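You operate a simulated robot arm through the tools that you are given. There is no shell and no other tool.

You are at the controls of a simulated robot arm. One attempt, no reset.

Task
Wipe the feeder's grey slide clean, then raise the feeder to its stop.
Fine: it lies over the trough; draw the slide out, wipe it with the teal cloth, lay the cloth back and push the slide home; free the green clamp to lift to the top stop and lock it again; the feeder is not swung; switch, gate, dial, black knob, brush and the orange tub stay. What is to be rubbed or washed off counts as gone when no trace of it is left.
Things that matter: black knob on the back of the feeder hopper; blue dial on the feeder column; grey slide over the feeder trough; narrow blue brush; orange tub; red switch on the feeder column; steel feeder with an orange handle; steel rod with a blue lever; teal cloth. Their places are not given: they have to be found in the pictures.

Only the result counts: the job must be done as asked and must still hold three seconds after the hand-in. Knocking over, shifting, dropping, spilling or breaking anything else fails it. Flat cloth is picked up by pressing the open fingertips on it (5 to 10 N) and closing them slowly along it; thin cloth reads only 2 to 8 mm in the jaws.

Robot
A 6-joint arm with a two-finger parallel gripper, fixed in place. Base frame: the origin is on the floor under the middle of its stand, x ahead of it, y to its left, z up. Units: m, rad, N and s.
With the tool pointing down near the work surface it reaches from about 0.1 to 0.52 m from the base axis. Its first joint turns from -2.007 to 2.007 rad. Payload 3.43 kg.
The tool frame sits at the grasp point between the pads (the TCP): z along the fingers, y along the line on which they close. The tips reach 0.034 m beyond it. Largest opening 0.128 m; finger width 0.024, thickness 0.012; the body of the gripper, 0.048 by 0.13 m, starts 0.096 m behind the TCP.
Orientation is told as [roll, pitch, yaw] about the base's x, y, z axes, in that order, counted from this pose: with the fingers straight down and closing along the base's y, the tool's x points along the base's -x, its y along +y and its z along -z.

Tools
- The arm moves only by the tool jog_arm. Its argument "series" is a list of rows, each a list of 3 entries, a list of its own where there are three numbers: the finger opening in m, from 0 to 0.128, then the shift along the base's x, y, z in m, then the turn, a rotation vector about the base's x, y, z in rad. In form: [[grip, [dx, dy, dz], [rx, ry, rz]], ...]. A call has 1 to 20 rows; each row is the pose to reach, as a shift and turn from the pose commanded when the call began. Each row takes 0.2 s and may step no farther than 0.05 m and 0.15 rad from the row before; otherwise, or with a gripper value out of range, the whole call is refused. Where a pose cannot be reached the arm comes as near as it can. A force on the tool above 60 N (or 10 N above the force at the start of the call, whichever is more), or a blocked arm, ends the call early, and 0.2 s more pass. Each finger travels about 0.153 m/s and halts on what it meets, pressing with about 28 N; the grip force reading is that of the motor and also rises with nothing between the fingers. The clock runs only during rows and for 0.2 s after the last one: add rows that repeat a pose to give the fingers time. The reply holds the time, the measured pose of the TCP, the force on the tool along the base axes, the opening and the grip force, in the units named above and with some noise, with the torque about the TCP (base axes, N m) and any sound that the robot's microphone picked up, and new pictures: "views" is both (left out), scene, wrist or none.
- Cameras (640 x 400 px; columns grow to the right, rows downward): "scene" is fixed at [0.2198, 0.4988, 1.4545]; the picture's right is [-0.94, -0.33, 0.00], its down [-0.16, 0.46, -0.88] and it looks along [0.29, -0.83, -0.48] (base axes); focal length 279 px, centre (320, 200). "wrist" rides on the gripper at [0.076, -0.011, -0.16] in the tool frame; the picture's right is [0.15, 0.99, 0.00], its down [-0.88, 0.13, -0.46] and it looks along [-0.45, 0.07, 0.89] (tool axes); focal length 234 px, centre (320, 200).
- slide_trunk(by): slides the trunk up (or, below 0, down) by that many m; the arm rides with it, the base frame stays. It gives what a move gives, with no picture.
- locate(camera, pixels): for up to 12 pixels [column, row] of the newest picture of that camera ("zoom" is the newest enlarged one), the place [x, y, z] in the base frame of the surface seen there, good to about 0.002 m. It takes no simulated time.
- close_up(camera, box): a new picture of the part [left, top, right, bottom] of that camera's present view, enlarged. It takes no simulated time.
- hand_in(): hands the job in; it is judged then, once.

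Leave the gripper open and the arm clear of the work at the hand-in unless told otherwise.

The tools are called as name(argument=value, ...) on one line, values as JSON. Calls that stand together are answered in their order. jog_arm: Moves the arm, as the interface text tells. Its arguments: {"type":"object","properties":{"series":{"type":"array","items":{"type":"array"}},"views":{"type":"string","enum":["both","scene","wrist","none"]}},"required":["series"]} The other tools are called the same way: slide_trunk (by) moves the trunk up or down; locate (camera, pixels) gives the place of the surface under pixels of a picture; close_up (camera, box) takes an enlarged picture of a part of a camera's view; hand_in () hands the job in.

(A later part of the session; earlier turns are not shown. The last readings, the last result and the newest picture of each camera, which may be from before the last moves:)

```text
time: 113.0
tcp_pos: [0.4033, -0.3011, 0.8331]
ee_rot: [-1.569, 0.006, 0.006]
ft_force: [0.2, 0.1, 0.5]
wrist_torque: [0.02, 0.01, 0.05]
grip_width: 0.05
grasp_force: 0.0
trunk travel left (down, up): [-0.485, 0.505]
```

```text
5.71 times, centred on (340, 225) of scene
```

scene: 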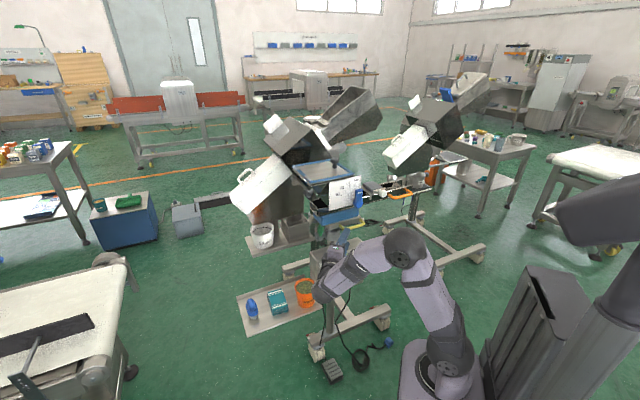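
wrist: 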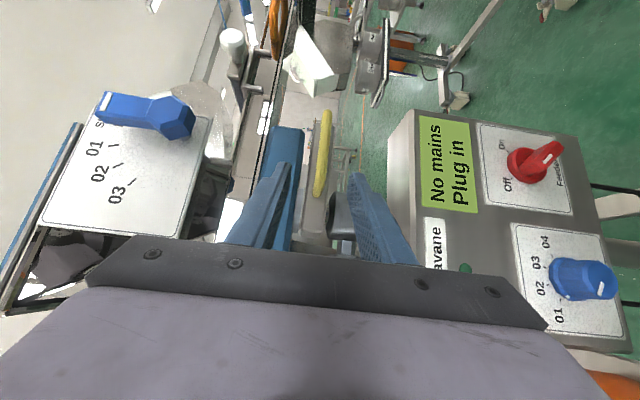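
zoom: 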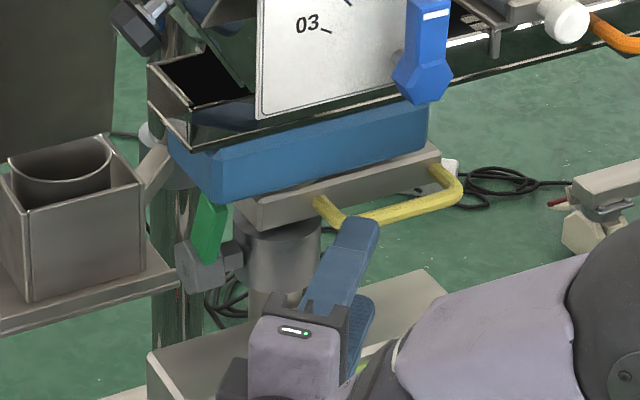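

The handle bar lies between the two finger lines. I'll narrow the jaws to 0.036 and advance over the bar.

jog_arm(series=[[0.036, [0.0015, -0.015, -0.001], [0, 0, 0]], [0.036, [0.0015, -0.035, -0.001], [0, 0, 0]], [0.036, [0.0015, -0.05, -0.001], [0, 0, 0]], [0.036, [0.0015, -0.061, -0.001], [0, 0, 0]], [0.036, [0.0015, -0.061, -0.001], [0, 0, 0]]], views="wrist")

close_up(camera="wrist", box=[240, 100, 400, 220])

close_up(camera="scene", box=[290, 190, 390, 260])

```text
time: 114.2
tcp_pos: [0.4058, -0.3624, 0.833]
ee_rot: [-1.567, 0.007, 0.008]
ft_force: [-0.3, -0.9, -0.8]
wrist_torque: [0.01, -0.01, 0.02]
grip_width: 0.0362
grasp_force: 0.0
trunk travel left (down, up): [-0.485, 0.505]
```

wrist: 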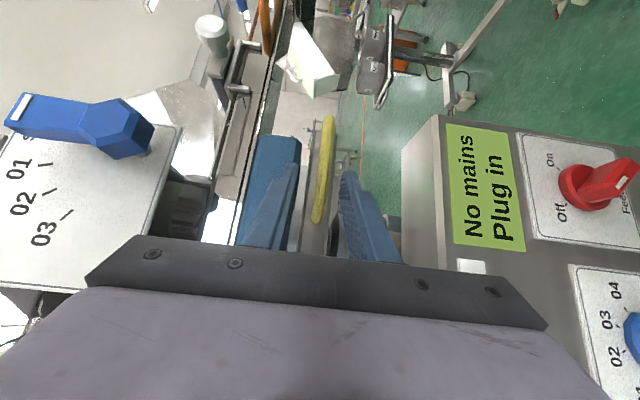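

```text
3.33 times, centred on (320, 160) of wrist
```

zoom: 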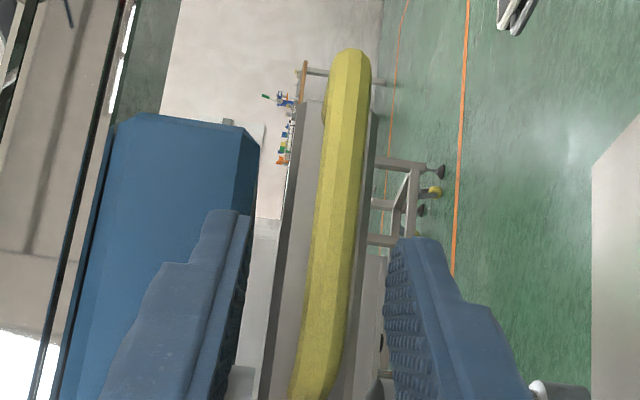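

```text
5.71 times, centred on (340, 225) of scene
```

zoom: 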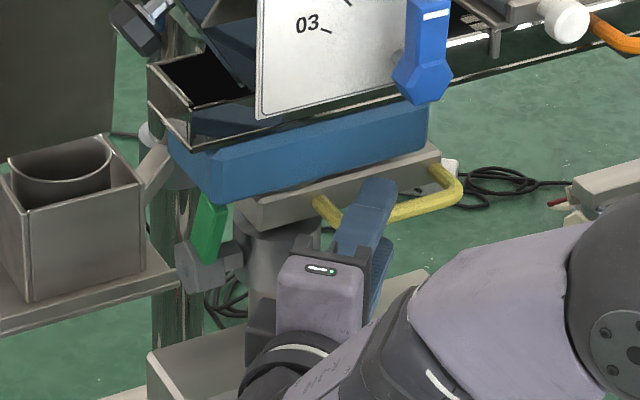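

The handle bar is between the fingertips. I'll close on it.

jog_arm(series=[[0.024, [0, 0, 0], [0, 0, 0]], [0.016, [0, 0, 0], [0, 0, 0]], [0.01, [0, 0, 0], [0, 0, 0]], [0.004, [0, 0, 0], [0, 0, 0]], [0.004, [0, 0, 0], [0, 0, 0]]], views="wrist")

close_up(camera="wrist", box=[240, 100, 400, 220])

```text
time: 115.4
tcp_pos: [0.4065, -0.3607, 0.8318]
ee_rot: [-1.567, 0.007, 0.006]
ft_force: [-1.3, 1.2, -4.2]
wrist_torque: [0.28, -0.02, 0.26]
grip_width: 0.0117
grasp_force: 44.7
trunk travel left (down, up): [-0.485, 0.505]
```

wrist: 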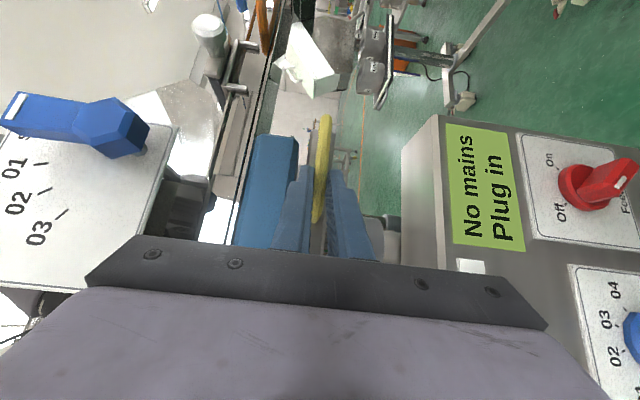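

```text
3.33 times, centred on (320, 160) of wrist
```

zoom: 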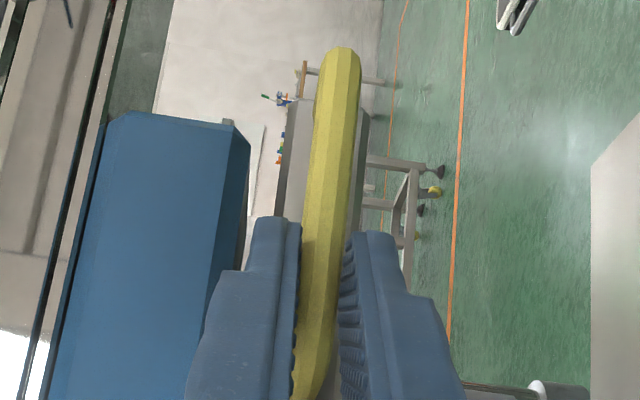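

Handle held (11.7 mm). I'll lift 6 mm gently and read the force.

jog_arm(series=[[0.004, [0, 0, 0.002], [0, 0, 0]], [0.004, [0, 0, 0.004], [0, 0, 0]], [0.004, [0, 0, 0.006], [0, 0, 0]], [0.004, [0, 0, 0.006], [0, 0, 0]]], views="none")

close_up(camera="scene", box=[290, 190, 390, 260])

```text
time: 116.4
tcp_pos: [0.4066, -0.3618, 0.8378]
ee_rot: [-1.565, 0.006, 0.007]
ft_force: [0.4, -2.0, -4.4]
wrist_torque: [0.19, -0.06, -0.29]
grip_width: 0.0116
grasp_force: 44.4
trunk travel left (down, up): [-0.485, 0.505]
```

```text
5.71 times, centred on (340, 225) of scene
```

zoom: 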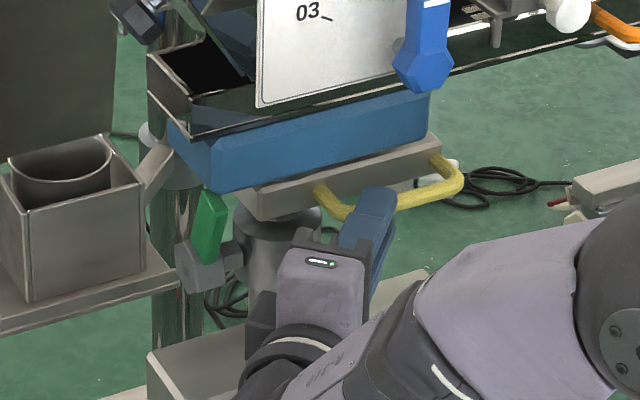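

The feeder rises with the handle at only about 4 N, and the collar and clamp stay put. I'll keep lifting straight up, 4 cm now.

jog_arm(series=[[0.004, [0, 0, 0.008], [0, 0, 0]], [0.004, [0, 0, 0.016], [0, 0, 0]], [0.004, [0, 0, 0.024], [0, 0, 0]], [0.004, [0, 0, 0.032], [0, 0, 0]], [0.004, [0, 0, 0.04], [0, 0, 0]]], views="both")

close_up(camera="scene", box=[290, 180, 390, 250])

```text
time: 117.6
tcp_pos: [0.4067, -0.3633, 0.8763]
ee_rot: [-1.567, 0.005, 0.006]
ft_force: [-2.8, -12.0, -1.9]
wrist_torque: [0.16, 0.0, 0.52]
grip_width: 0.0118
grasp_force: 45.0
trunk travel left (down, up): [-0.485, 0.505]
```

scene: 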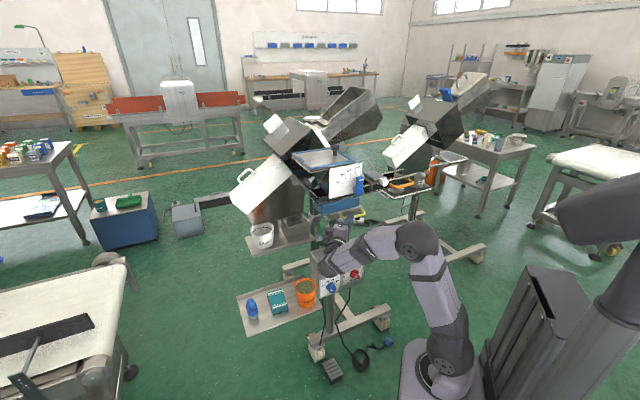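
wrist: 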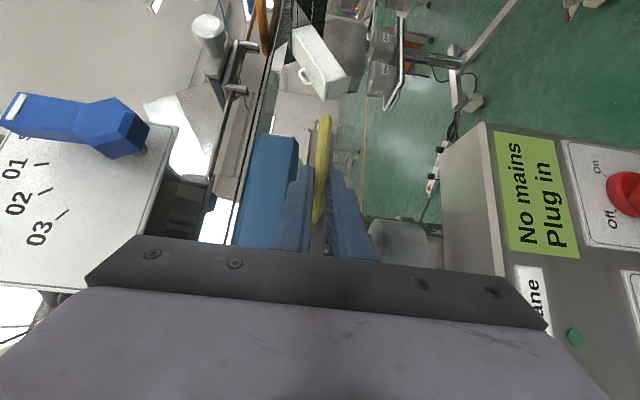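

```text
5.71 times, centred on (340, 215) of scene
```

zoom: 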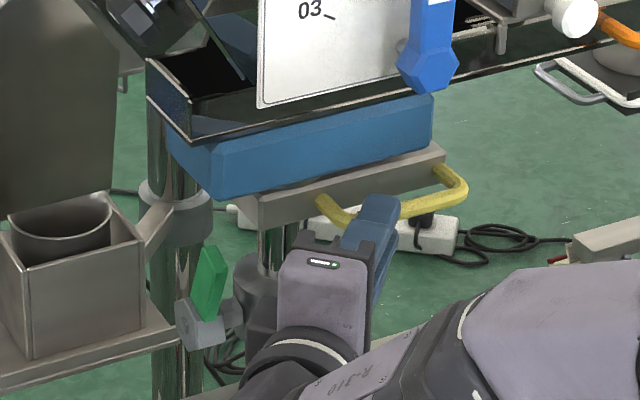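

It's rising well, with the inner rod showing below the bracket, but a 12 N side force has built up. I'll check for swing by measuring the slide knob (originally at (0.298,-0.4765)) and the gate plate.

close_up(camera="scene", box=[340, 150, 440, 210])

```text
6.40 times, centred on (390, 180) of scene
```

zoom: 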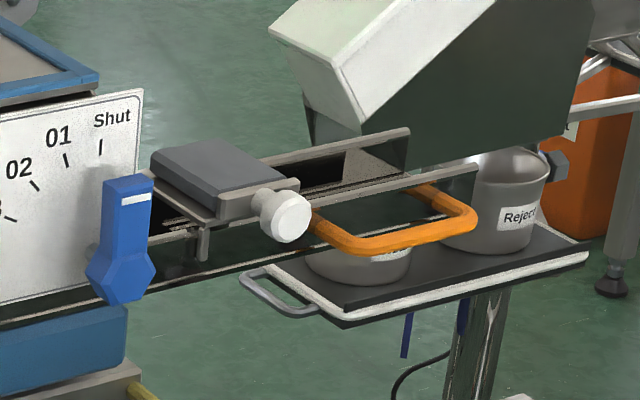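

I'll measure knob face (292,216), slide corners and trough points in this zoom.

locate(camera="zoom", pixels=[[292, 216], [285, 225], [205, 165], [160, 180], [298, 183], [215, 215], [420, 240], [440, 195], [405, 135], [470, 170], [140, 95], [350, 250]])

```text
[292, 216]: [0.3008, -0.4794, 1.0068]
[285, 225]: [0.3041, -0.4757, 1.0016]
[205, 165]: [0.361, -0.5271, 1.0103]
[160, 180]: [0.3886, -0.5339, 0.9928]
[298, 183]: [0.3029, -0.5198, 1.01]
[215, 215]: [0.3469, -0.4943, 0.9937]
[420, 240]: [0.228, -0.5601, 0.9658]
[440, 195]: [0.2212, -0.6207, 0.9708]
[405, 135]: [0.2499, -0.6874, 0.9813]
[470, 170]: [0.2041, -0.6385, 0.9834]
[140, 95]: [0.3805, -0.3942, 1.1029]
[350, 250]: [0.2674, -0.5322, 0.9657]
```

The slide's corner shows no real swing (within about 2 mm), and the feeder is up 47 mm. I'll relieve the side force with a 1.3 mm shift and go on up in 1 cm steps.

jog_arm(series=[[0.004, [-0.0003, -0.0013, 0.0], [0, 0, 0]], [0.004, [-0.0003, -0.0013, 0.008], [0, 0, 0]], [0.004, [-0.0003, -0.0013, 0.016], [0, 0, 0]], [0.004, [-0.0003, -0.0013, 0.024], [0, 0, 0]], [0.004, [-0.0003, -0.0013, 0.03], [0, 0, 0]]], views="scene")

```text
time: 118.8
tcp_pos: [0.4059, -0.3618, 0.9091]
ee_rot: [-1.567, 0.007, 0.007]
ft_force: [0.9, -1.9, -2.8]
wrist_torque: [0.15, -0.09, 0.44]
grip_width: 0.0119
grasp_force: 45.3
trunk travel left (down, up): [-0.485, 0.505]
```

scene: 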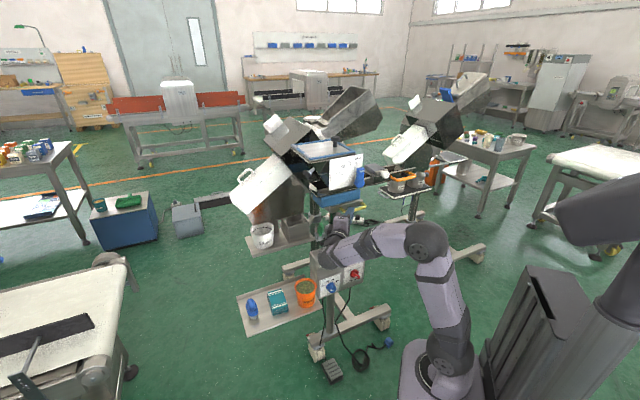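

Forces are small and it's up about 77 mm. Continuing.

jog_arm(series=[[0.004, [0, 0, 0.008], [0, 0, 0]], [0.004, [0, 0, 0.016], [0, 0, 0]], [0.004, [0, 0, 0.024], [0, 0, 0]], [0.004, [0, 0, 0.03], [0, 0, 0]]], views="none")

```text
time: 119.8
tcp_pos: [0.4064, -0.3625, 0.9402]
ee_rot: [-1.567, 0.005, 0.007]
ft_force: [-1.6, -4.4, -3.5]
wrist_torque: [0.11, 0.01, 0.96]
grip_width: 0.0116
grasp_force: 45.2
trunk travel left (down, up): [-0.485, 0.505]
```

Up about 108 mm. I'll go on in smaller portions to catch the top stop.

jog_arm(series=[[0.004, [0, -0.0005, 0.006], [0, 0, 0]], [0.004, [0, -0.0005, 0.012], [0, 0, 0]], [0.004, [0, -0.0005, 0.018], [0, 0, 0]]], views="both")

close_up(camera="scene", box=[290, 150, 400, 250])

```text
time: 120.6
tcp_pos: [0.4055, -0.3618, 0.9551]
ee_rot: [-1.567, 0.007, 0.005]
ft_force: [-1.0, -1.6, -3.8]
wrist_torque: [0.2, -0.04, 0.64]
grip_width: 0.0119
grasp_force: 45.0
trunk travel left (down, up): [-0.485, 0.505]
```

scene: 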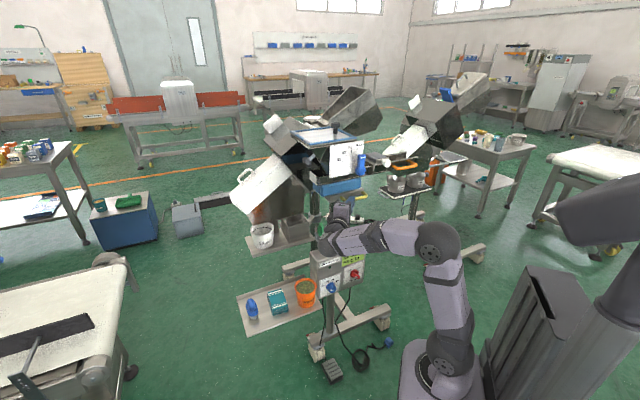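
wrist: 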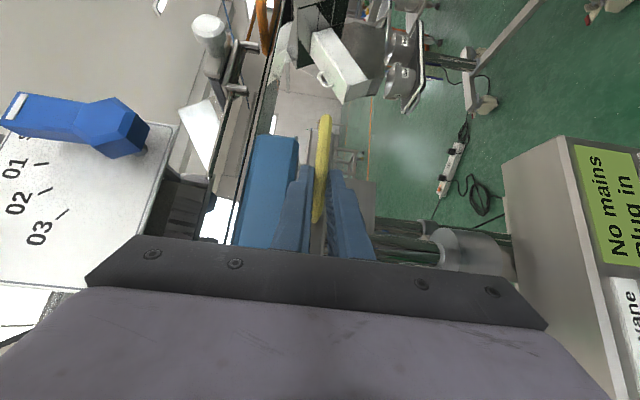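

```text
4.00 times, centred on (345, 200) of scene
```

zoom: 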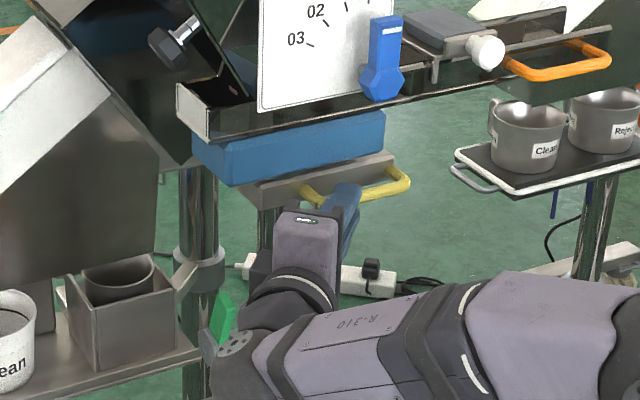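

Up about 123 mm, moving straight, still only about 4 N. Continuing to seek the stop.

jog_arm(series=[[0.004, [0, 0, 0.006], [0, 0, 0]], [0.004, [0, 0, 0.012], [0, 0, 0]], [0.004, [0, 0, 0.018], [0, 0, 0]], [0.004, [0, 0, 0.024], [0, 0, 0]]], views="none")

```text
time: 121.6
tcp_pos: [0.4055, -0.3617, 0.9803]
ee_rot: [-1.568, 0.005, 0.007]
ft_force: [-2.0, -0.6, -3.0]
wrist_torque: [0.13, -0.01, -0.05]
grip_width: 0.0116
grasp_force: 45.8
trunk travel left (down, up): [-0.485, 0.505]
```

Up about 148 mm. Continuing.

jog_arm(series=[[0.004, [0, 0, 0.006], [0, 0, 0]], [0.004, [0, 0, 0.012], [0, 0, 0]], [0.004, [0, 0, 0.018], [0, 0, 0]], [0.004, [0, 0, 0.024], [0, 0, 0]]], views="both")

close_up(camera="scene", box=[290, 130, 420, 240])

```text
time: 122.6
tcp_pos: [0.4053, -0.3611, 1.0034]
ee_rot: [-1.568, 0.008, 0.003]
ft_force: [-1.4, -2.3, -2.8]
wrist_torque: [0.16, -0.05, -0.69]
grip_width: 0.0118
grasp_force: 44.9
trunk travel left (down, up): [-0.485, 0.505]
```

scene: 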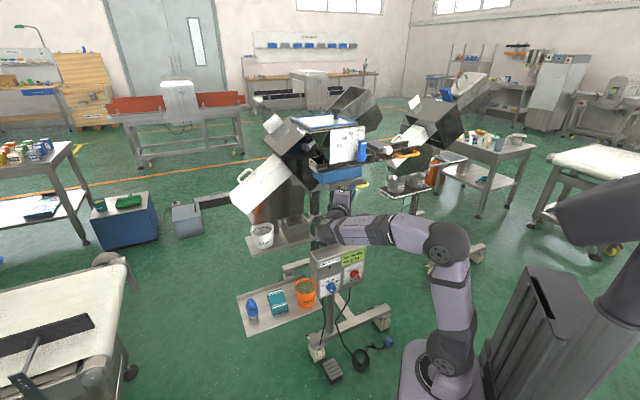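
wrist: 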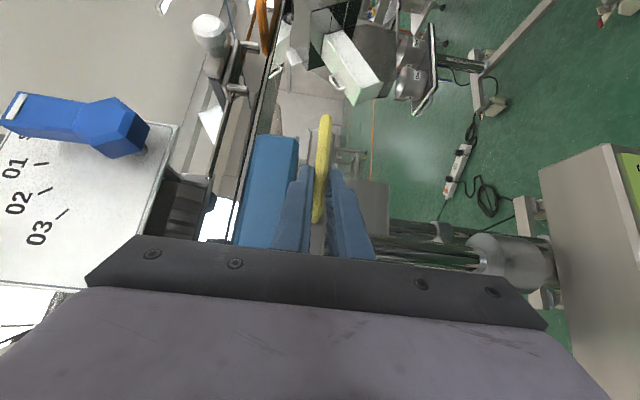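

```text
3.64 times, centred on (355, 185) of scene
```

zoom: 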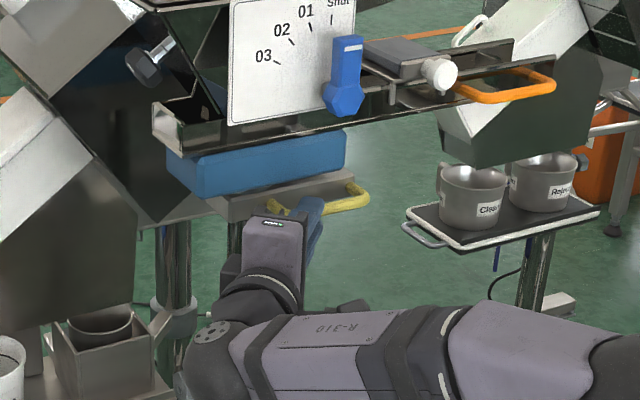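

Up about 171 mm. Continuing upward with small steps.

jog_arm(series=[[0.004, [0, 0, 0.006], [0, 0, 0]], [0.004, [0, 0, 0.012], [0, 0, 0]], [0.004, [0, 0, 0.018], [0, 0, 0]], [0.004, [0, 0, 0.024], [0, 0, 0]]], views="none")

```text
time: 123.6
tcp_pos: [0.4063, -0.3628, 1.0276]
ee_rot: [-1.568, 0.007, 0.008]
ft_force: [1.0, 9.1, -4.4]
wrist_torque: [0.15, -0.09, -0.9]
grip_width: 0.0116
grasp_force: 44.9
trunk travel left (down, up): [-0.485, 0.505]
```

Up about 196 mm, with a 9 N side force to relieve by 1 mm. Continuing.

jog_arm(series=[[0.004, [0, 0.001, 0.0], [0, 0, 0]], [0.004, [0, 0.001, 0.006], [0, 0, 0]], [0.004, [0, 0.001, 0.012], [0, 0, 0]], [0.004, [0, 0.001, 0.018], [0, 0, 0]]], views="none")

```text
time: 124.6
tcp_pos: [0.4054, -0.3622, 1.0458]
ee_rot: [-1.568, 0.007, 0.007]
ft_force: [0.0, 1.0, -2.8]
wrist_torque: [0.16, -0.04, 0.69]
grip_width: 0.0118
grasp_force: 44.8
trunk travel left (down, up): [-0.485, 0.505]
```

Up 214 mm, no stop yet. Continuing.

jog_arm(series=[[0.004, [0, 0, 0.006], [0, 0, 0]], [0.004, [0, 0, 0.012], [0, 0, 0]], [0.004, [0, 0, 0.018], [0, 0, 0]], [0.004, [0, 0, 0.024], [0, 0, 0]], [0.004, [0, 0, 0.03], [0, 0, 0]]], views="scene")

close_up(camera="scene", box=[280, 100, 420, 230])

```text
time: 125.8
tcp_pos: [0.4053, -0.3628, 1.0753]
ee_rot: [-1.567, 0.006, 0.008]
ft_force: [2.7, -3.3, -3.5]
wrist_torque: [0.11, -0.05, -0.02]
grip_width: 0.0117
grasp_force: 45.5
trunk travel left (down, up): [-0.485, 0.505]
```

scene: 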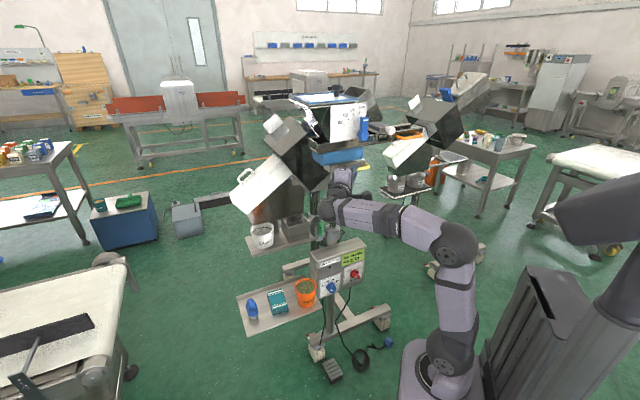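

```text
3.08 times, centred on (350, 165) of scene
```

zoom: 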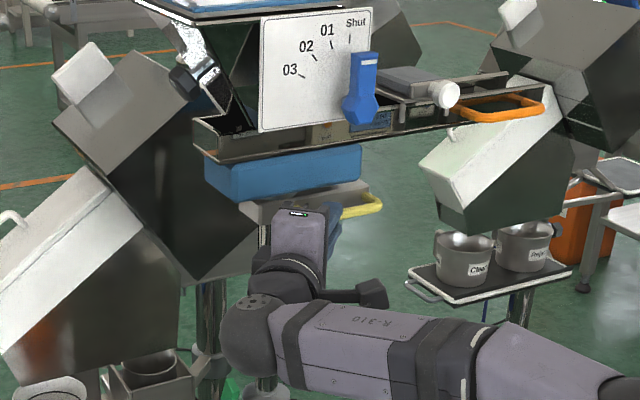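

Up 243 mm, still free and straight. Continuing.

jog_arm(series=[[0.004, [0, 0, 0.006], [0, 0, 0]], [0.004, [0, 0, 0.012], [0, 0, 0]], [0.004, [0, 0, 0.018], [0, 0, 0]], [0.004, [0, 0, 0.024], [0, 0, 0]], [0.004, [0, 0, 0.03], [0, 0, 0]]], views="none")

```text
time: 127.0
tcp_pos: [0.4069, -0.362, 1.1055]
ee_rot: [-1.568, 0.007, 0.006]
ft_force: [0.5, -0.6, -2.5]
wrist_torque: [0.17, -0.12, -0.2]
grip_width: 0.0116
grasp_force: 44.8
trunk travel left (down, up): [-0.485, 0.505]
```

Up 274 mm. Continuing.

jog_arm(series=[[0.004, [0, 0, 0.006], [0, 0, 0]], [0.004, [0, 0, 0.012], [0, 0, 0]], [0.004, [0, 0, 0.018], [0, 0, 0]], [0.004, [0, 0, 0.024], [0, 0, 0]], [0.004, [0, 0, 0.03], [0, 0, 0]]], views="scene")

```text
time: 128.2
tcp_pos: [0.4059, -0.3616, 1.135]
ee_rot: [-1.567, 0.007, 0.008]
ft_force: [1.1, 1.2, -2.7]
wrist_torque: [0.2, -0.04, -0.84]
grip_width: 0.0117
grasp_force: 44.9
trunk travel left (down, up): [-0.485, 0.505]
```

scene: 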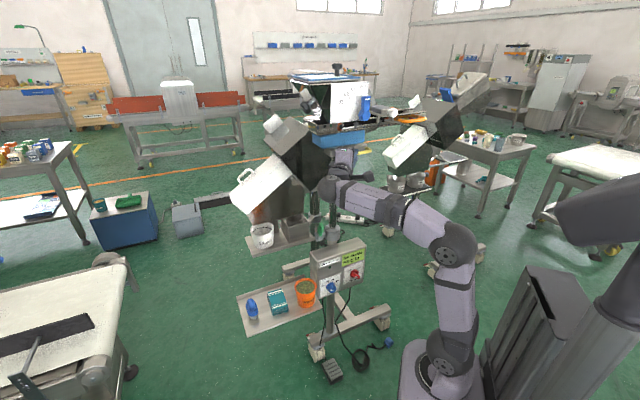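

Up 303 mm. Continuing toward the stop.

jog_arm(series=[[0.004, [0, 0, 0.006], [0, 0, 0]], [0.004, [0, 0, 0.012], [0, 0, 0]], [0.004, [0, 0, 0.018], [0, 0, 0]], [0.004, [0, 0, 0.024], [0, 0, 0]], [0.004, [0, 0, 0.03], [0, 0, 0]]], views="none")

```text
time: 129.4
tcp_pos: [0.4061, -0.3613, 1.1663]
ee_rot: [-1.568, 0.008, 0.007]
ft_force: [2.1, 1.3, -3.1]
wrist_torque: [0.16, -0.05, -0.47]
grip_width: 0.0119
grasp_force: 45.4
trunk travel left (down, up): [-0.485, 0.505]
```

jog_arm(series=[[0.004, [0, 0, 0.006], [0, 0, 0]], [0.004, [0, 0, 0.012], [0, 0, 0]], [0.004, [0, 0, 0.018], [0, 0, 0]], [0.004, [0, 0, 0.024], [0, 0, 0]], [0.004, [0, 0, 0.03], [0, 0, 0]]], views="both")

close_up(camera="scene", box=[280, 50, 440, 260])

```text
time: 130.6
tcp_pos: [0.4052, -0.3614, 1.1952]
ee_rot: [-1.568, 0.008, 0.005]
ft_force: [-0.2, -3.8, -2.1]
wrist_torque: [0.15, -0.05, 0.66]
grip_width: 0.0118
grasp_force: 45.0
trunk travel left (down, up): [-0.485, 0.505]
```

scene: 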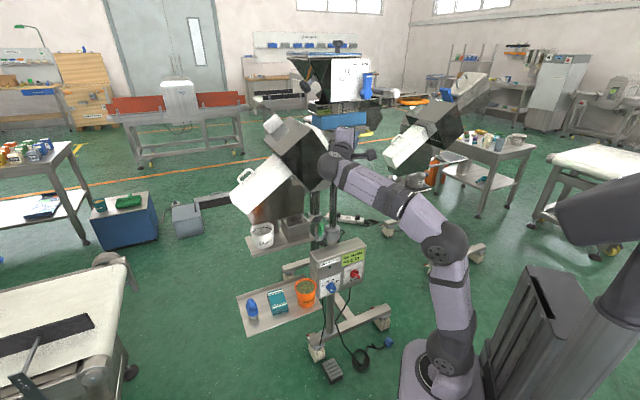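
wrist: 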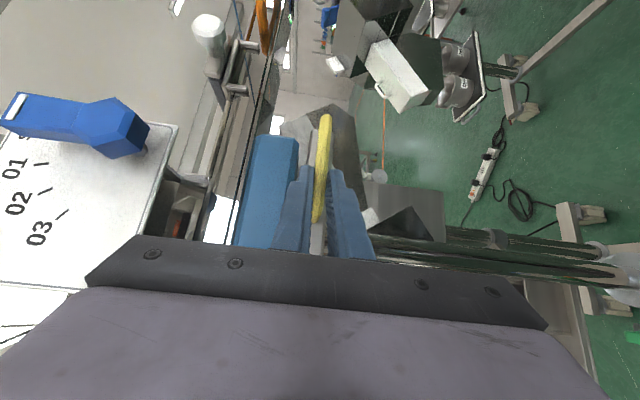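

```text
1.90 times, centred on (360, 155) of scene
```

zoom: 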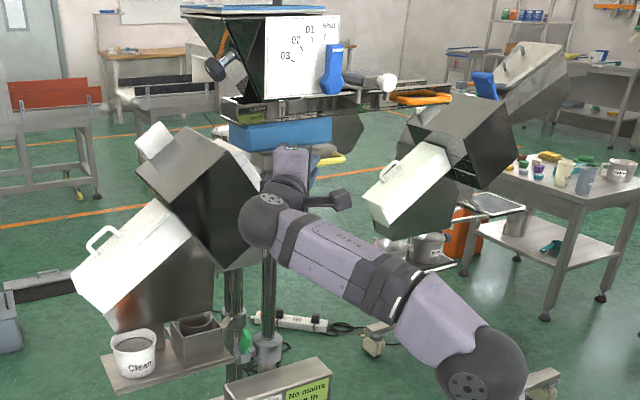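

Up 363 mm and still free. I'll keep going with the arm in 3 cm portions.

jog_arm(series=[[0.004, [0, 0, 0.006], [0, 0, 0]], [0.004, [0, 0, 0.012], [0, 0, 0]], [0.004, [0, 0, 0.018], [0, 0, 0]], [0.004, [0, 0, 0.024], [0, 0, 0]], [0.004, [0, 0, 0.03], [0, 0, 0]]], views="none")

```text
time: 131.8
tcp_pos: [0.4062, -0.3617, 1.2247]
ee_rot: [-1.566, 0.006, 0.007]
ft_force: [2.9, -4.7, -3.5]
wrist_torque: [0.08, -0.06, -0.59]
grip_width: 0.0118
grasp_force: 45.6
trunk travel left (down, up): [-0.485, 0.505]
```

jog_arm(series=[[0.004, [0, 0, 0.006], [0, 0, 0]], [0.004, [0, 0, 0.012], [0, 0, 0]], [0.004, [0, 0, 0.018], [0, 0, 0]], [0.004, [0, 0, 0.024], [0, 0, 0]], [0.004, [0, 0, 0.03], [0, 0, 0]]], views="none")

```text
time: 133.0
tcp_pos: [0.4067, -0.3619, 1.2403]
ee_rot: [-1.532, 0.024, -0.003]
ft_force: [-5.6, 5.6, -8.7]
wrist_torque: [-0.14, 0.58, 0.67]
grip_width: 0.0118
grasp_force: 45.2
trunk travel left (down, up): [-0.485, 0.505]
stopped in row 5: the force on the tool passed its limit at 64 N (the readings are from after the stop); the commanded pose is now the measured one
```

64 N: the top stop, or something else touching? Let me look and measure how high the slide top is now (it began at 0.9635).

jog_arm(series=[[0.004, [0, 0, 0.0], [0, 0, 0]]], views="both")

close_up(camera="scene", box=[280, 20, 460, 150])

```text
time: 133.4
tcp_pos: [0.4052, -0.3612, 1.2407]
ee_rot: [-1.534, 0.021, -0.002]
ft_force: [-6.7, 7.9, -12.4]
wrist_torque: [-0.01, 0.55, 0.41]
grip_width: 0.0117
grasp_force: 44.9
trunk travel left (down, up): [-0.485, 0.505]
```

scene: 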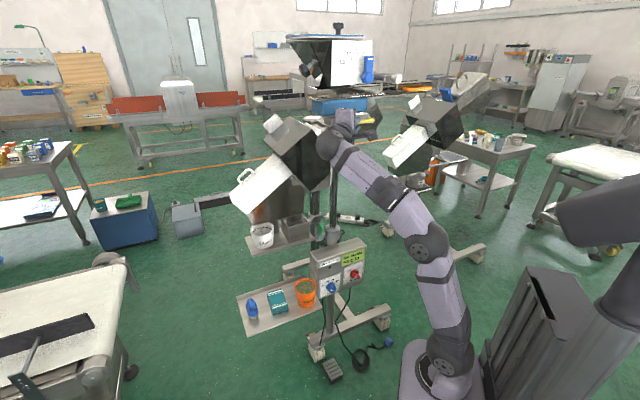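
wrist: 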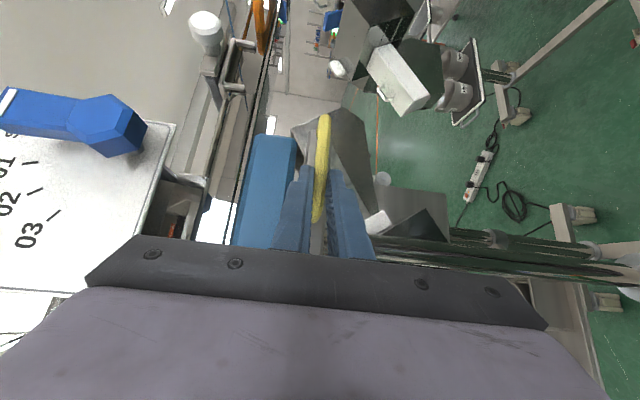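

```text
3.08 times, centred on (370, 85) of scene
```

zoom: 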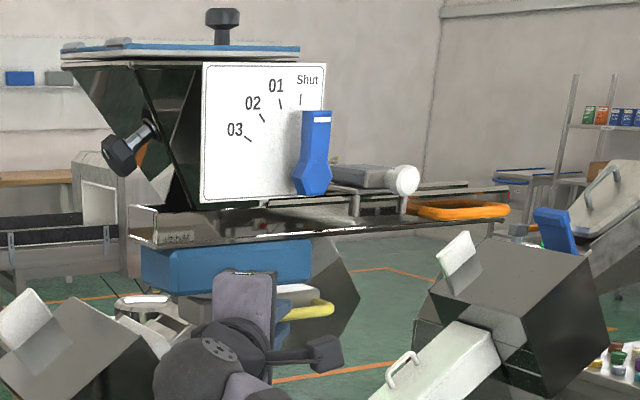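

Nothing obstructs the feeder, so this is its top stop. I'll measure slide top (360,175), knob (405,180), gate plate corner (205,200) and handle to confirm height and swing.

locate(camera="zoom", pixels=[[365, 172], [403, 180], [205, 198], [204, 70], [325, 66], [318, 190], [470, 212], [320, 309], [222, 18], [150, 245], [310, 265], [405, 183]])

```text
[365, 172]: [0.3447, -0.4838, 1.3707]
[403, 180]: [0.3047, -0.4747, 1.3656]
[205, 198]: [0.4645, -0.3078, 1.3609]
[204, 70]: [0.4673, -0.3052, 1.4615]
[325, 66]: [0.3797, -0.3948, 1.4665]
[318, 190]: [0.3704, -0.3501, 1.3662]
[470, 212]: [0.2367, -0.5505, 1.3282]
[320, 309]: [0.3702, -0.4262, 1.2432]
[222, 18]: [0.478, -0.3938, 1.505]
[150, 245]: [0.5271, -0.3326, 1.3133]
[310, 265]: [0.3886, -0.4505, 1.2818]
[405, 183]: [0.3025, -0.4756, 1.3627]
```

Everything on the feeder has risen by about 0.41 m with no swing (plate corner within 1 mm). I'll press up 2 mm more to confirm it's firmly on the stop.

jog_arm(series=[[0.004, [0, 0, 0.001], [0, 0, 0]], [0.004, [0, 0, 0.002], [0, 0, 0]], [0.004, [0, 0, 0.003], [0, 0, 0]], [0.004, [0, 0, 0.003], [0, 0, 0]]], views="none")

```text
time: 134.4
tcp_pos: [0.4063, -0.3621, 1.2399]
ee_rot: [-1.526, 0.021, -0.007]
ft_force: [-12.0, 12.0, -31.6]
wrist_torque: [0.33, 0.73, 0.44]
grip_width: 0.0118
grasp_force: 46.1
trunk travel left (down, up): [-0.485, 0.505]
```

Confirmed: -31.6 N with no more rise. I'll ease off most of that and open the jaws slowly, then see if the feeder stays up.

jog_arm(series=[[0.004, [0, 0, -0.0015], [0, 0, 0]], [0.004, [0, 0, -0.003], [0, 0, 0]], [0.014, [0, 0, -0.003], [0, 0, 0]], [0.022, [0, 0, -0.003], [0, 0, 0]], [0.034, [0, 0, -0.003], [0, 0, 0]], [0.034, [0, 0, -0.003], [0, 0, 0]]], views="both")

close_up(camera="wrist", box=[240, 100, 400, 220])

close_up(camera="scene", box=[280, 20, 460, 150])

```text
time: 135.8
tcp_pos: [0.4059, -0.3633, 1.2425]
ee_rot: [-1.536, 0.02, -0.002]
ft_force: [-0.8, -0.3, 0.2]
wrist_torque: [0.0, 0.03, 0.01]
grip_width: 0.0342
grasp_force: 0.1
trunk travel left (down, up): [-0.485, 0.505]
```

scene: 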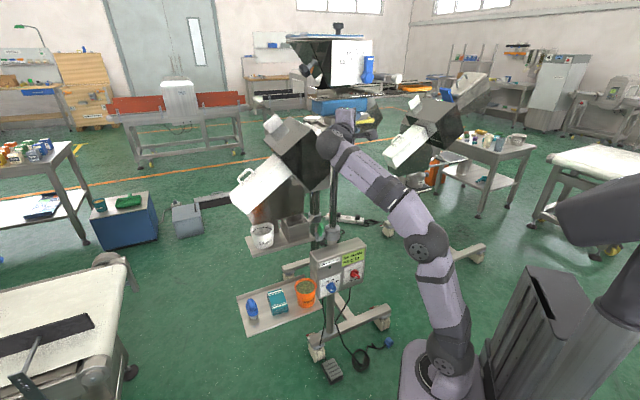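
wrist: 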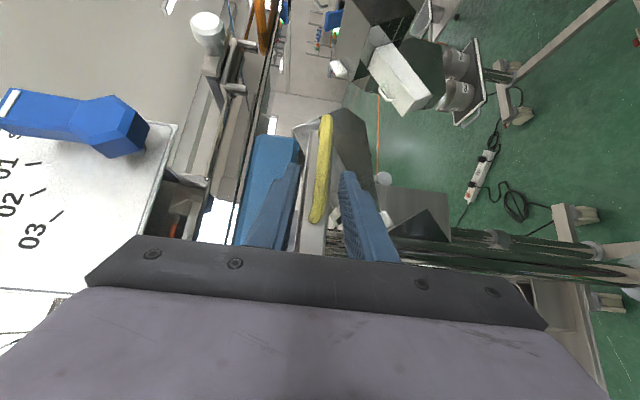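

```text
3.33 times, centred on (320, 160) of wrist
```

zoom: 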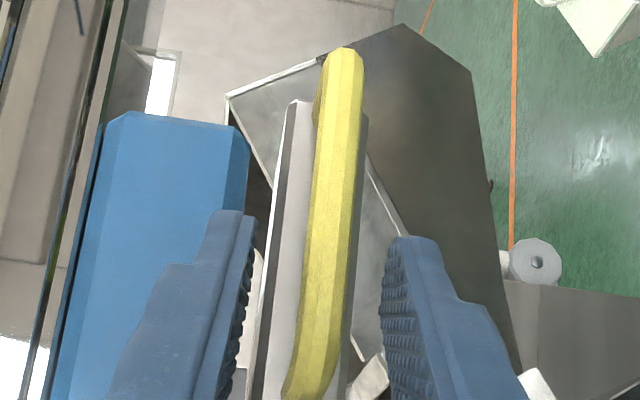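

```text
3.08 times, centred on (370, 85) of scene
```

zoom: 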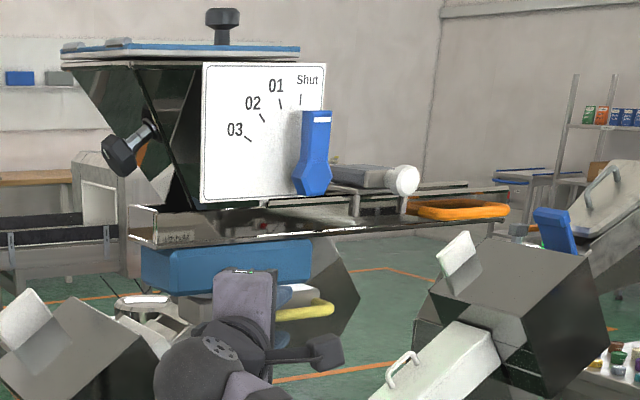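

The feeder stays up by itself, and the handle is free between the open fingers. I'll withdraw toward +y, straighten the hand's small twist, and come down in front of the clamp.

jog_arm(series=[[0.034, [0, 0.02, 0], [0, 0, 0]], [0.034, [0, 0.045, 0], [0, 0, 0]], [0.034, [0.0, 0.08, -0.005], [-0.035, -0.02, 0]], [0.034, [0.01, 0.1, -0.05], [-0.035, -0.02, 0]], [0.02, [0.03, 0.1, -0.095], [-0.035, -0.02, 0]], [0.0, [0.05, 0.1, -0.14], [-0.035, -0.02, 0]], [0.0, [0.07, 0.1, -0.185], [-0.035, -0.02, 0]], [0.0, [0.085, 0.1, -0.23], [-0.035, -0.02, 0]], [0.0, [0.095, 0.1, -0.275], [-0.035, -0.02, 0]], [0.0, [0.095, 0.1, -0.32], [-0.035, -0.02, 0]]], views="both")

close_up(camera="wrist", box=[260, 60, 460, 220])

close_up(camera="scene", box=[280, 190, 380, 260])

```text
refused: row 4 steps farther than a row can; nothing moved
```

```text
2.50 times, centred on (360, 140) of wrist
```

zoom: 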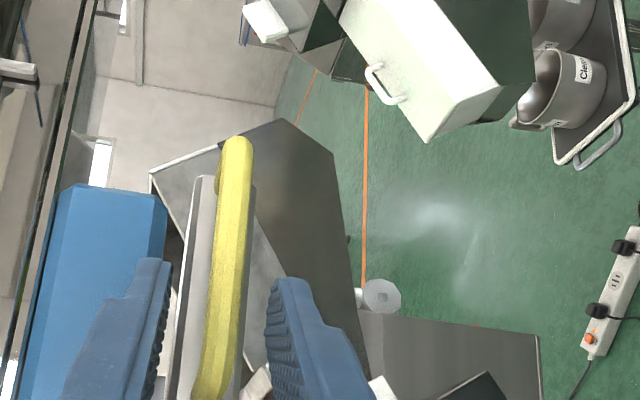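

```text
5.71 times, centred on (330, 225) of scene
```

zoom: 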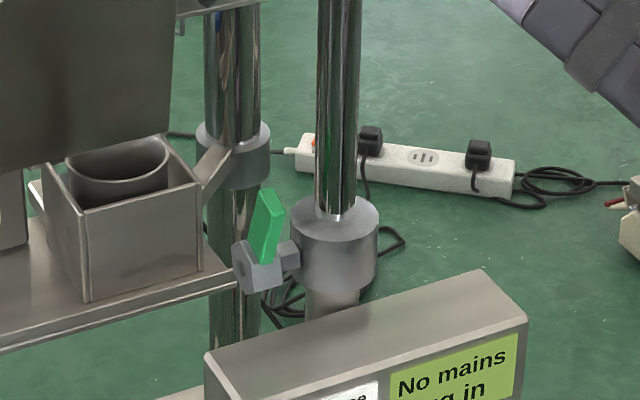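

That move was refused over one step length. From the picture, the clamp's lever stands about 76° up, and the rod passes freely beside it. I'll resend with shorter steps.

jog_arm(series=[[0.034, [0, 0.02, 0], [0, 0, 0]], [0.034, [0, 0.045, 0], [0, 0, 0]], [0.034, [0.0, 0.08, -0.005], [-0.035, -0.02, 0]], [0.034, [0.01, 0.1, -0.045], [-0.035, -0.02, 0]], [0.02, [0.03, 0.1, -0.088], [-0.035, -0.02, 0]], [0.0, [0.05, 0.1, -0.13], [-0.035, -0.02, 0]], [0.0, [0.07, 0.1, -0.172], [-0.035, -0.02, 0]], [0.0, [0.085, 0.1, -0.217], [-0.035, -0.02, 0]], [0.0, [0.095, 0.1, -0.262], [-0.035, -0.02, 0]], [0.0, [0.095, 0.1, -0.31], [-0.035, -0.02, 0]]], views="both")

close_up(camera="wrist", box=[260, 60, 460, 220])

close_up(camera="scene", box=[280, 190, 380, 260])

```text
time: 138.0
tcp_pos: [0.5034, -0.2618, 0.9277]
ee_rot: [-1.57, -0.002, -0.003]
ft_force: [0.3, -0.6, -0.2]
wrist_torque: [0.0, 0.01, 0.0]
grip_width: 0.0
grasp_force: 28.2
trunk travel left (down, up): [-0.485, 0.505]
```

scene: 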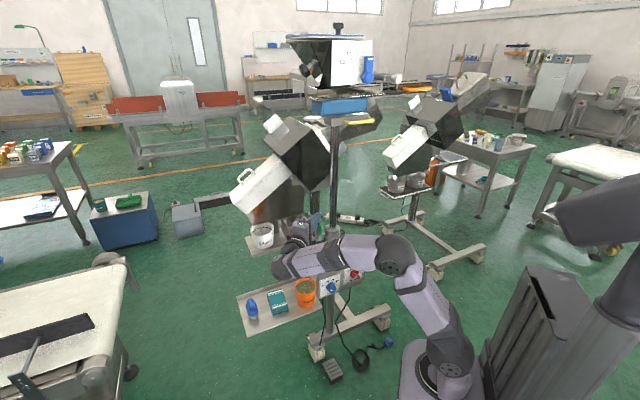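
wrist: 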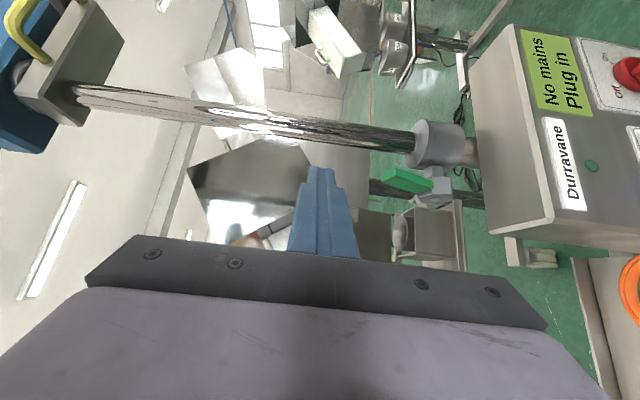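

```text
2.50 times, centred on (360, 140) of wrist
```

zoom: 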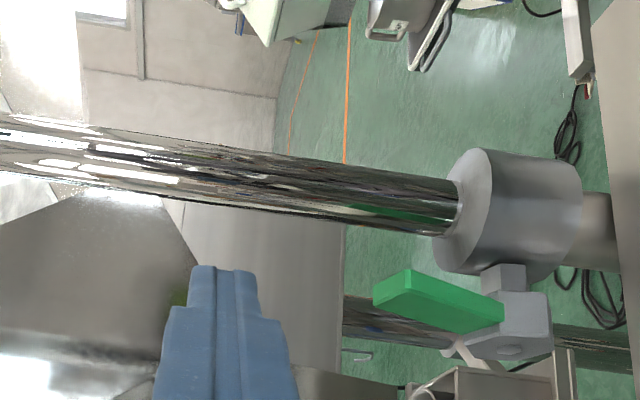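

```text
5.71 times, centred on (330, 225) of scene
```

zoom: 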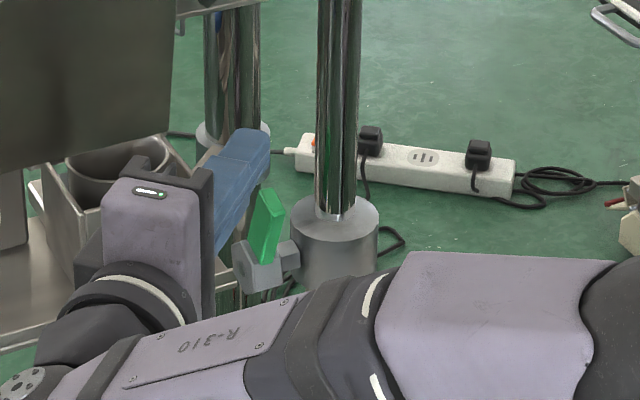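

The feeder still stands at the top. Now for locking: I'll measure the lever's present position and what stands behind it.

locate(camera="zoom", pixels=[[380, 295], [410, 278], [400, 312], [490, 320], [500, 300], [510, 350], [480, 170], [440, 235], [380, 320], [260, 300], [120, 250], [450, 385]])

```text
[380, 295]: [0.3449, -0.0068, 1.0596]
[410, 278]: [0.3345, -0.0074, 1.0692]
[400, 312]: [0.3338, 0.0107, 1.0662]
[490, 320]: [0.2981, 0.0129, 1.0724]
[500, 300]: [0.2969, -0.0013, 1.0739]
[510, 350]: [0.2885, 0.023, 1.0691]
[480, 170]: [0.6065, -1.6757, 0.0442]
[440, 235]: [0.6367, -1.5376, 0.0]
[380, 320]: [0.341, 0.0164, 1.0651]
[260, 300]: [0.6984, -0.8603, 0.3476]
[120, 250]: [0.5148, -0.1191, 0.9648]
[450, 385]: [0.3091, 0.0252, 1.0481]
```

The newest enlargement was the scene one, so I'll use the raw wrist picture instead.

locate(camera="wrist", pixels=[[384, 178], [396, 172], [392, 186], [425, 186], [428, 180], [436, 200], [432, 140], [376, 188], [412, 230], [250, 190], [300, 200], [385, 200]])

```text
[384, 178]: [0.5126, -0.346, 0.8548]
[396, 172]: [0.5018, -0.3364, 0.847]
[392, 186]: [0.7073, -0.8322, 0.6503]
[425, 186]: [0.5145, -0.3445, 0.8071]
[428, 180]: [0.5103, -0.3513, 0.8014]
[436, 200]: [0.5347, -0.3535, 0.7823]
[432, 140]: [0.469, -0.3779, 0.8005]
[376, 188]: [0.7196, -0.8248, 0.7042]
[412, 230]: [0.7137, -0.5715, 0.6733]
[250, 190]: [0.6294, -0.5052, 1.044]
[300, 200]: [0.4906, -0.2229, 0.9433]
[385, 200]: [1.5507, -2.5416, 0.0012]
```

The lever leans about 72° up: top at (0.513,-0.346,0.855). With the bracket gone there's free space behind it. I'll bring the closed fingers past it on its far-right side at x≈0.547, z≈0.853, to get behind it.

jog_arm(series=[[0.0, [0.022, 0.0, -0.037], [0, 0, 0]], [0.0, [0.0436, 0.0, -0.0747], [0, 0, 0]], [0.0, [0.0436, -0.03, -0.0747], [0, 0, 0]], [0.0, [0.0436, -0.06, -0.0747], [0, 0, 0]], [0.0, [0.0436, -0.06, -0.0747], [0, 0, 0]]], views="both")

close_up(camera="wrist", box=[240, 80, 420, 220])

close_up(camera="scene", box=[280, 190, 380, 260])

```text
time: 139.2
tcp_pos: [0.5462, -0.3242, 0.8545]
ee_rot: [-1.571, -0.002, -0.003]
ft_force: [0.2, 0.2, 0.2]
wrist_torque: [-0.03, 0.02, -0.02]
grip_width: 0.0
grasp_force: 28.1
trunk travel left (down, up): [-0.485, 0.505]
```

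scene: 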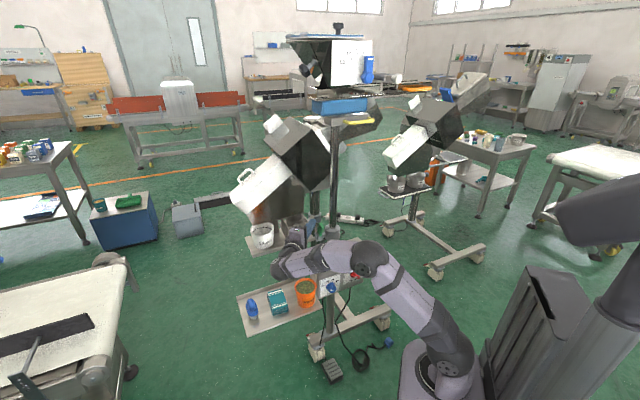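
wrist: 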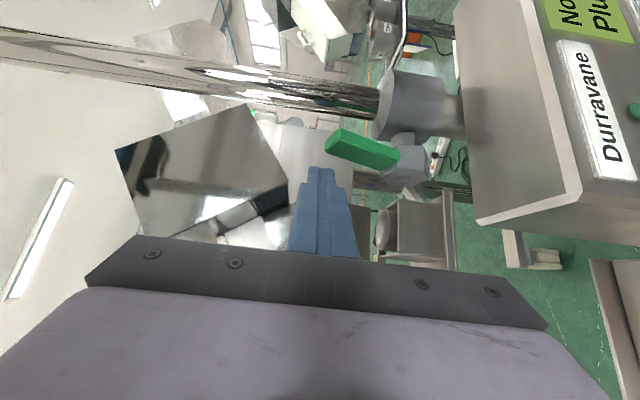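

```text
2.86 times, centred on (330, 150) of wrist
```

zoom: 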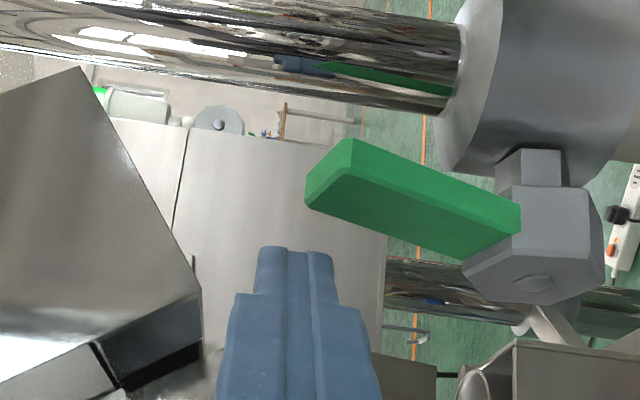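

```text
5.71 times, centred on (330, 225) of scene
```

zoom: 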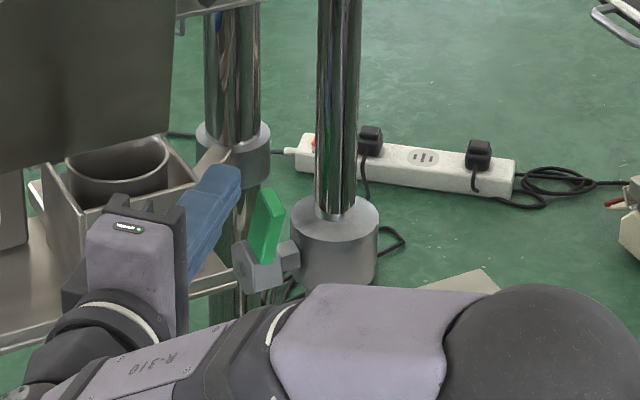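

The fingertip is right beside the lever. I'll go 28 mm further so that it reaches past the lever's plane on the back side.

jog_arm(series=[[0.0, [0.001, -0.014, -0.001], [0, 0, 0]], [0.0, [0.001, -0.028, -0.001], [0, 0, 0]], [0.0, [0.001, -0.028, -0.001], [0, 0, 0]]], views="wrist")

close_up(camera="wrist", box=[240, 80, 420, 220])

close_up(camera="scene", box=[280, 190, 380, 260])

```text
time: 140.0
tcp_pos: [0.5468, -0.3509, 0.8561]
ee_rot: [-1.572, -0.001, -0.003]
ft_force: [-0.8, 0.6, 0.0]
wrist_torque: [0.0, 0.0, -0.05]
grip_width: 0.0001
grasp_force: 28.0
trunk travel left (down, up): [-0.485, 0.505]
```

wrist: 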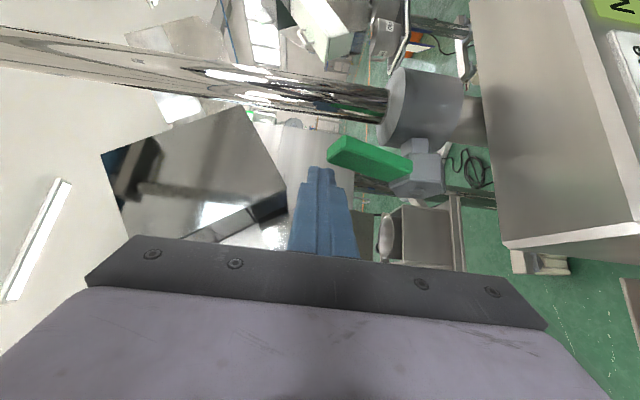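

```text
2.86 times, centred on (330, 150) of wrist
```

zoom: 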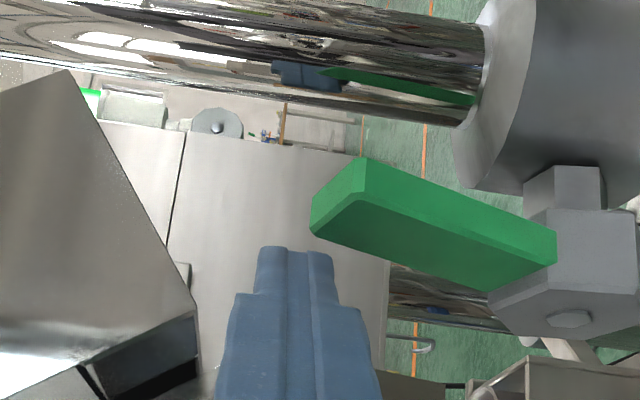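

```text
5.71 times, centred on (330, 225) of scene
```

zoom: 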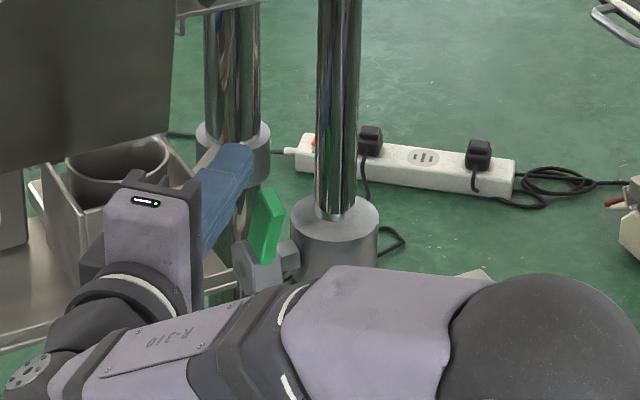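

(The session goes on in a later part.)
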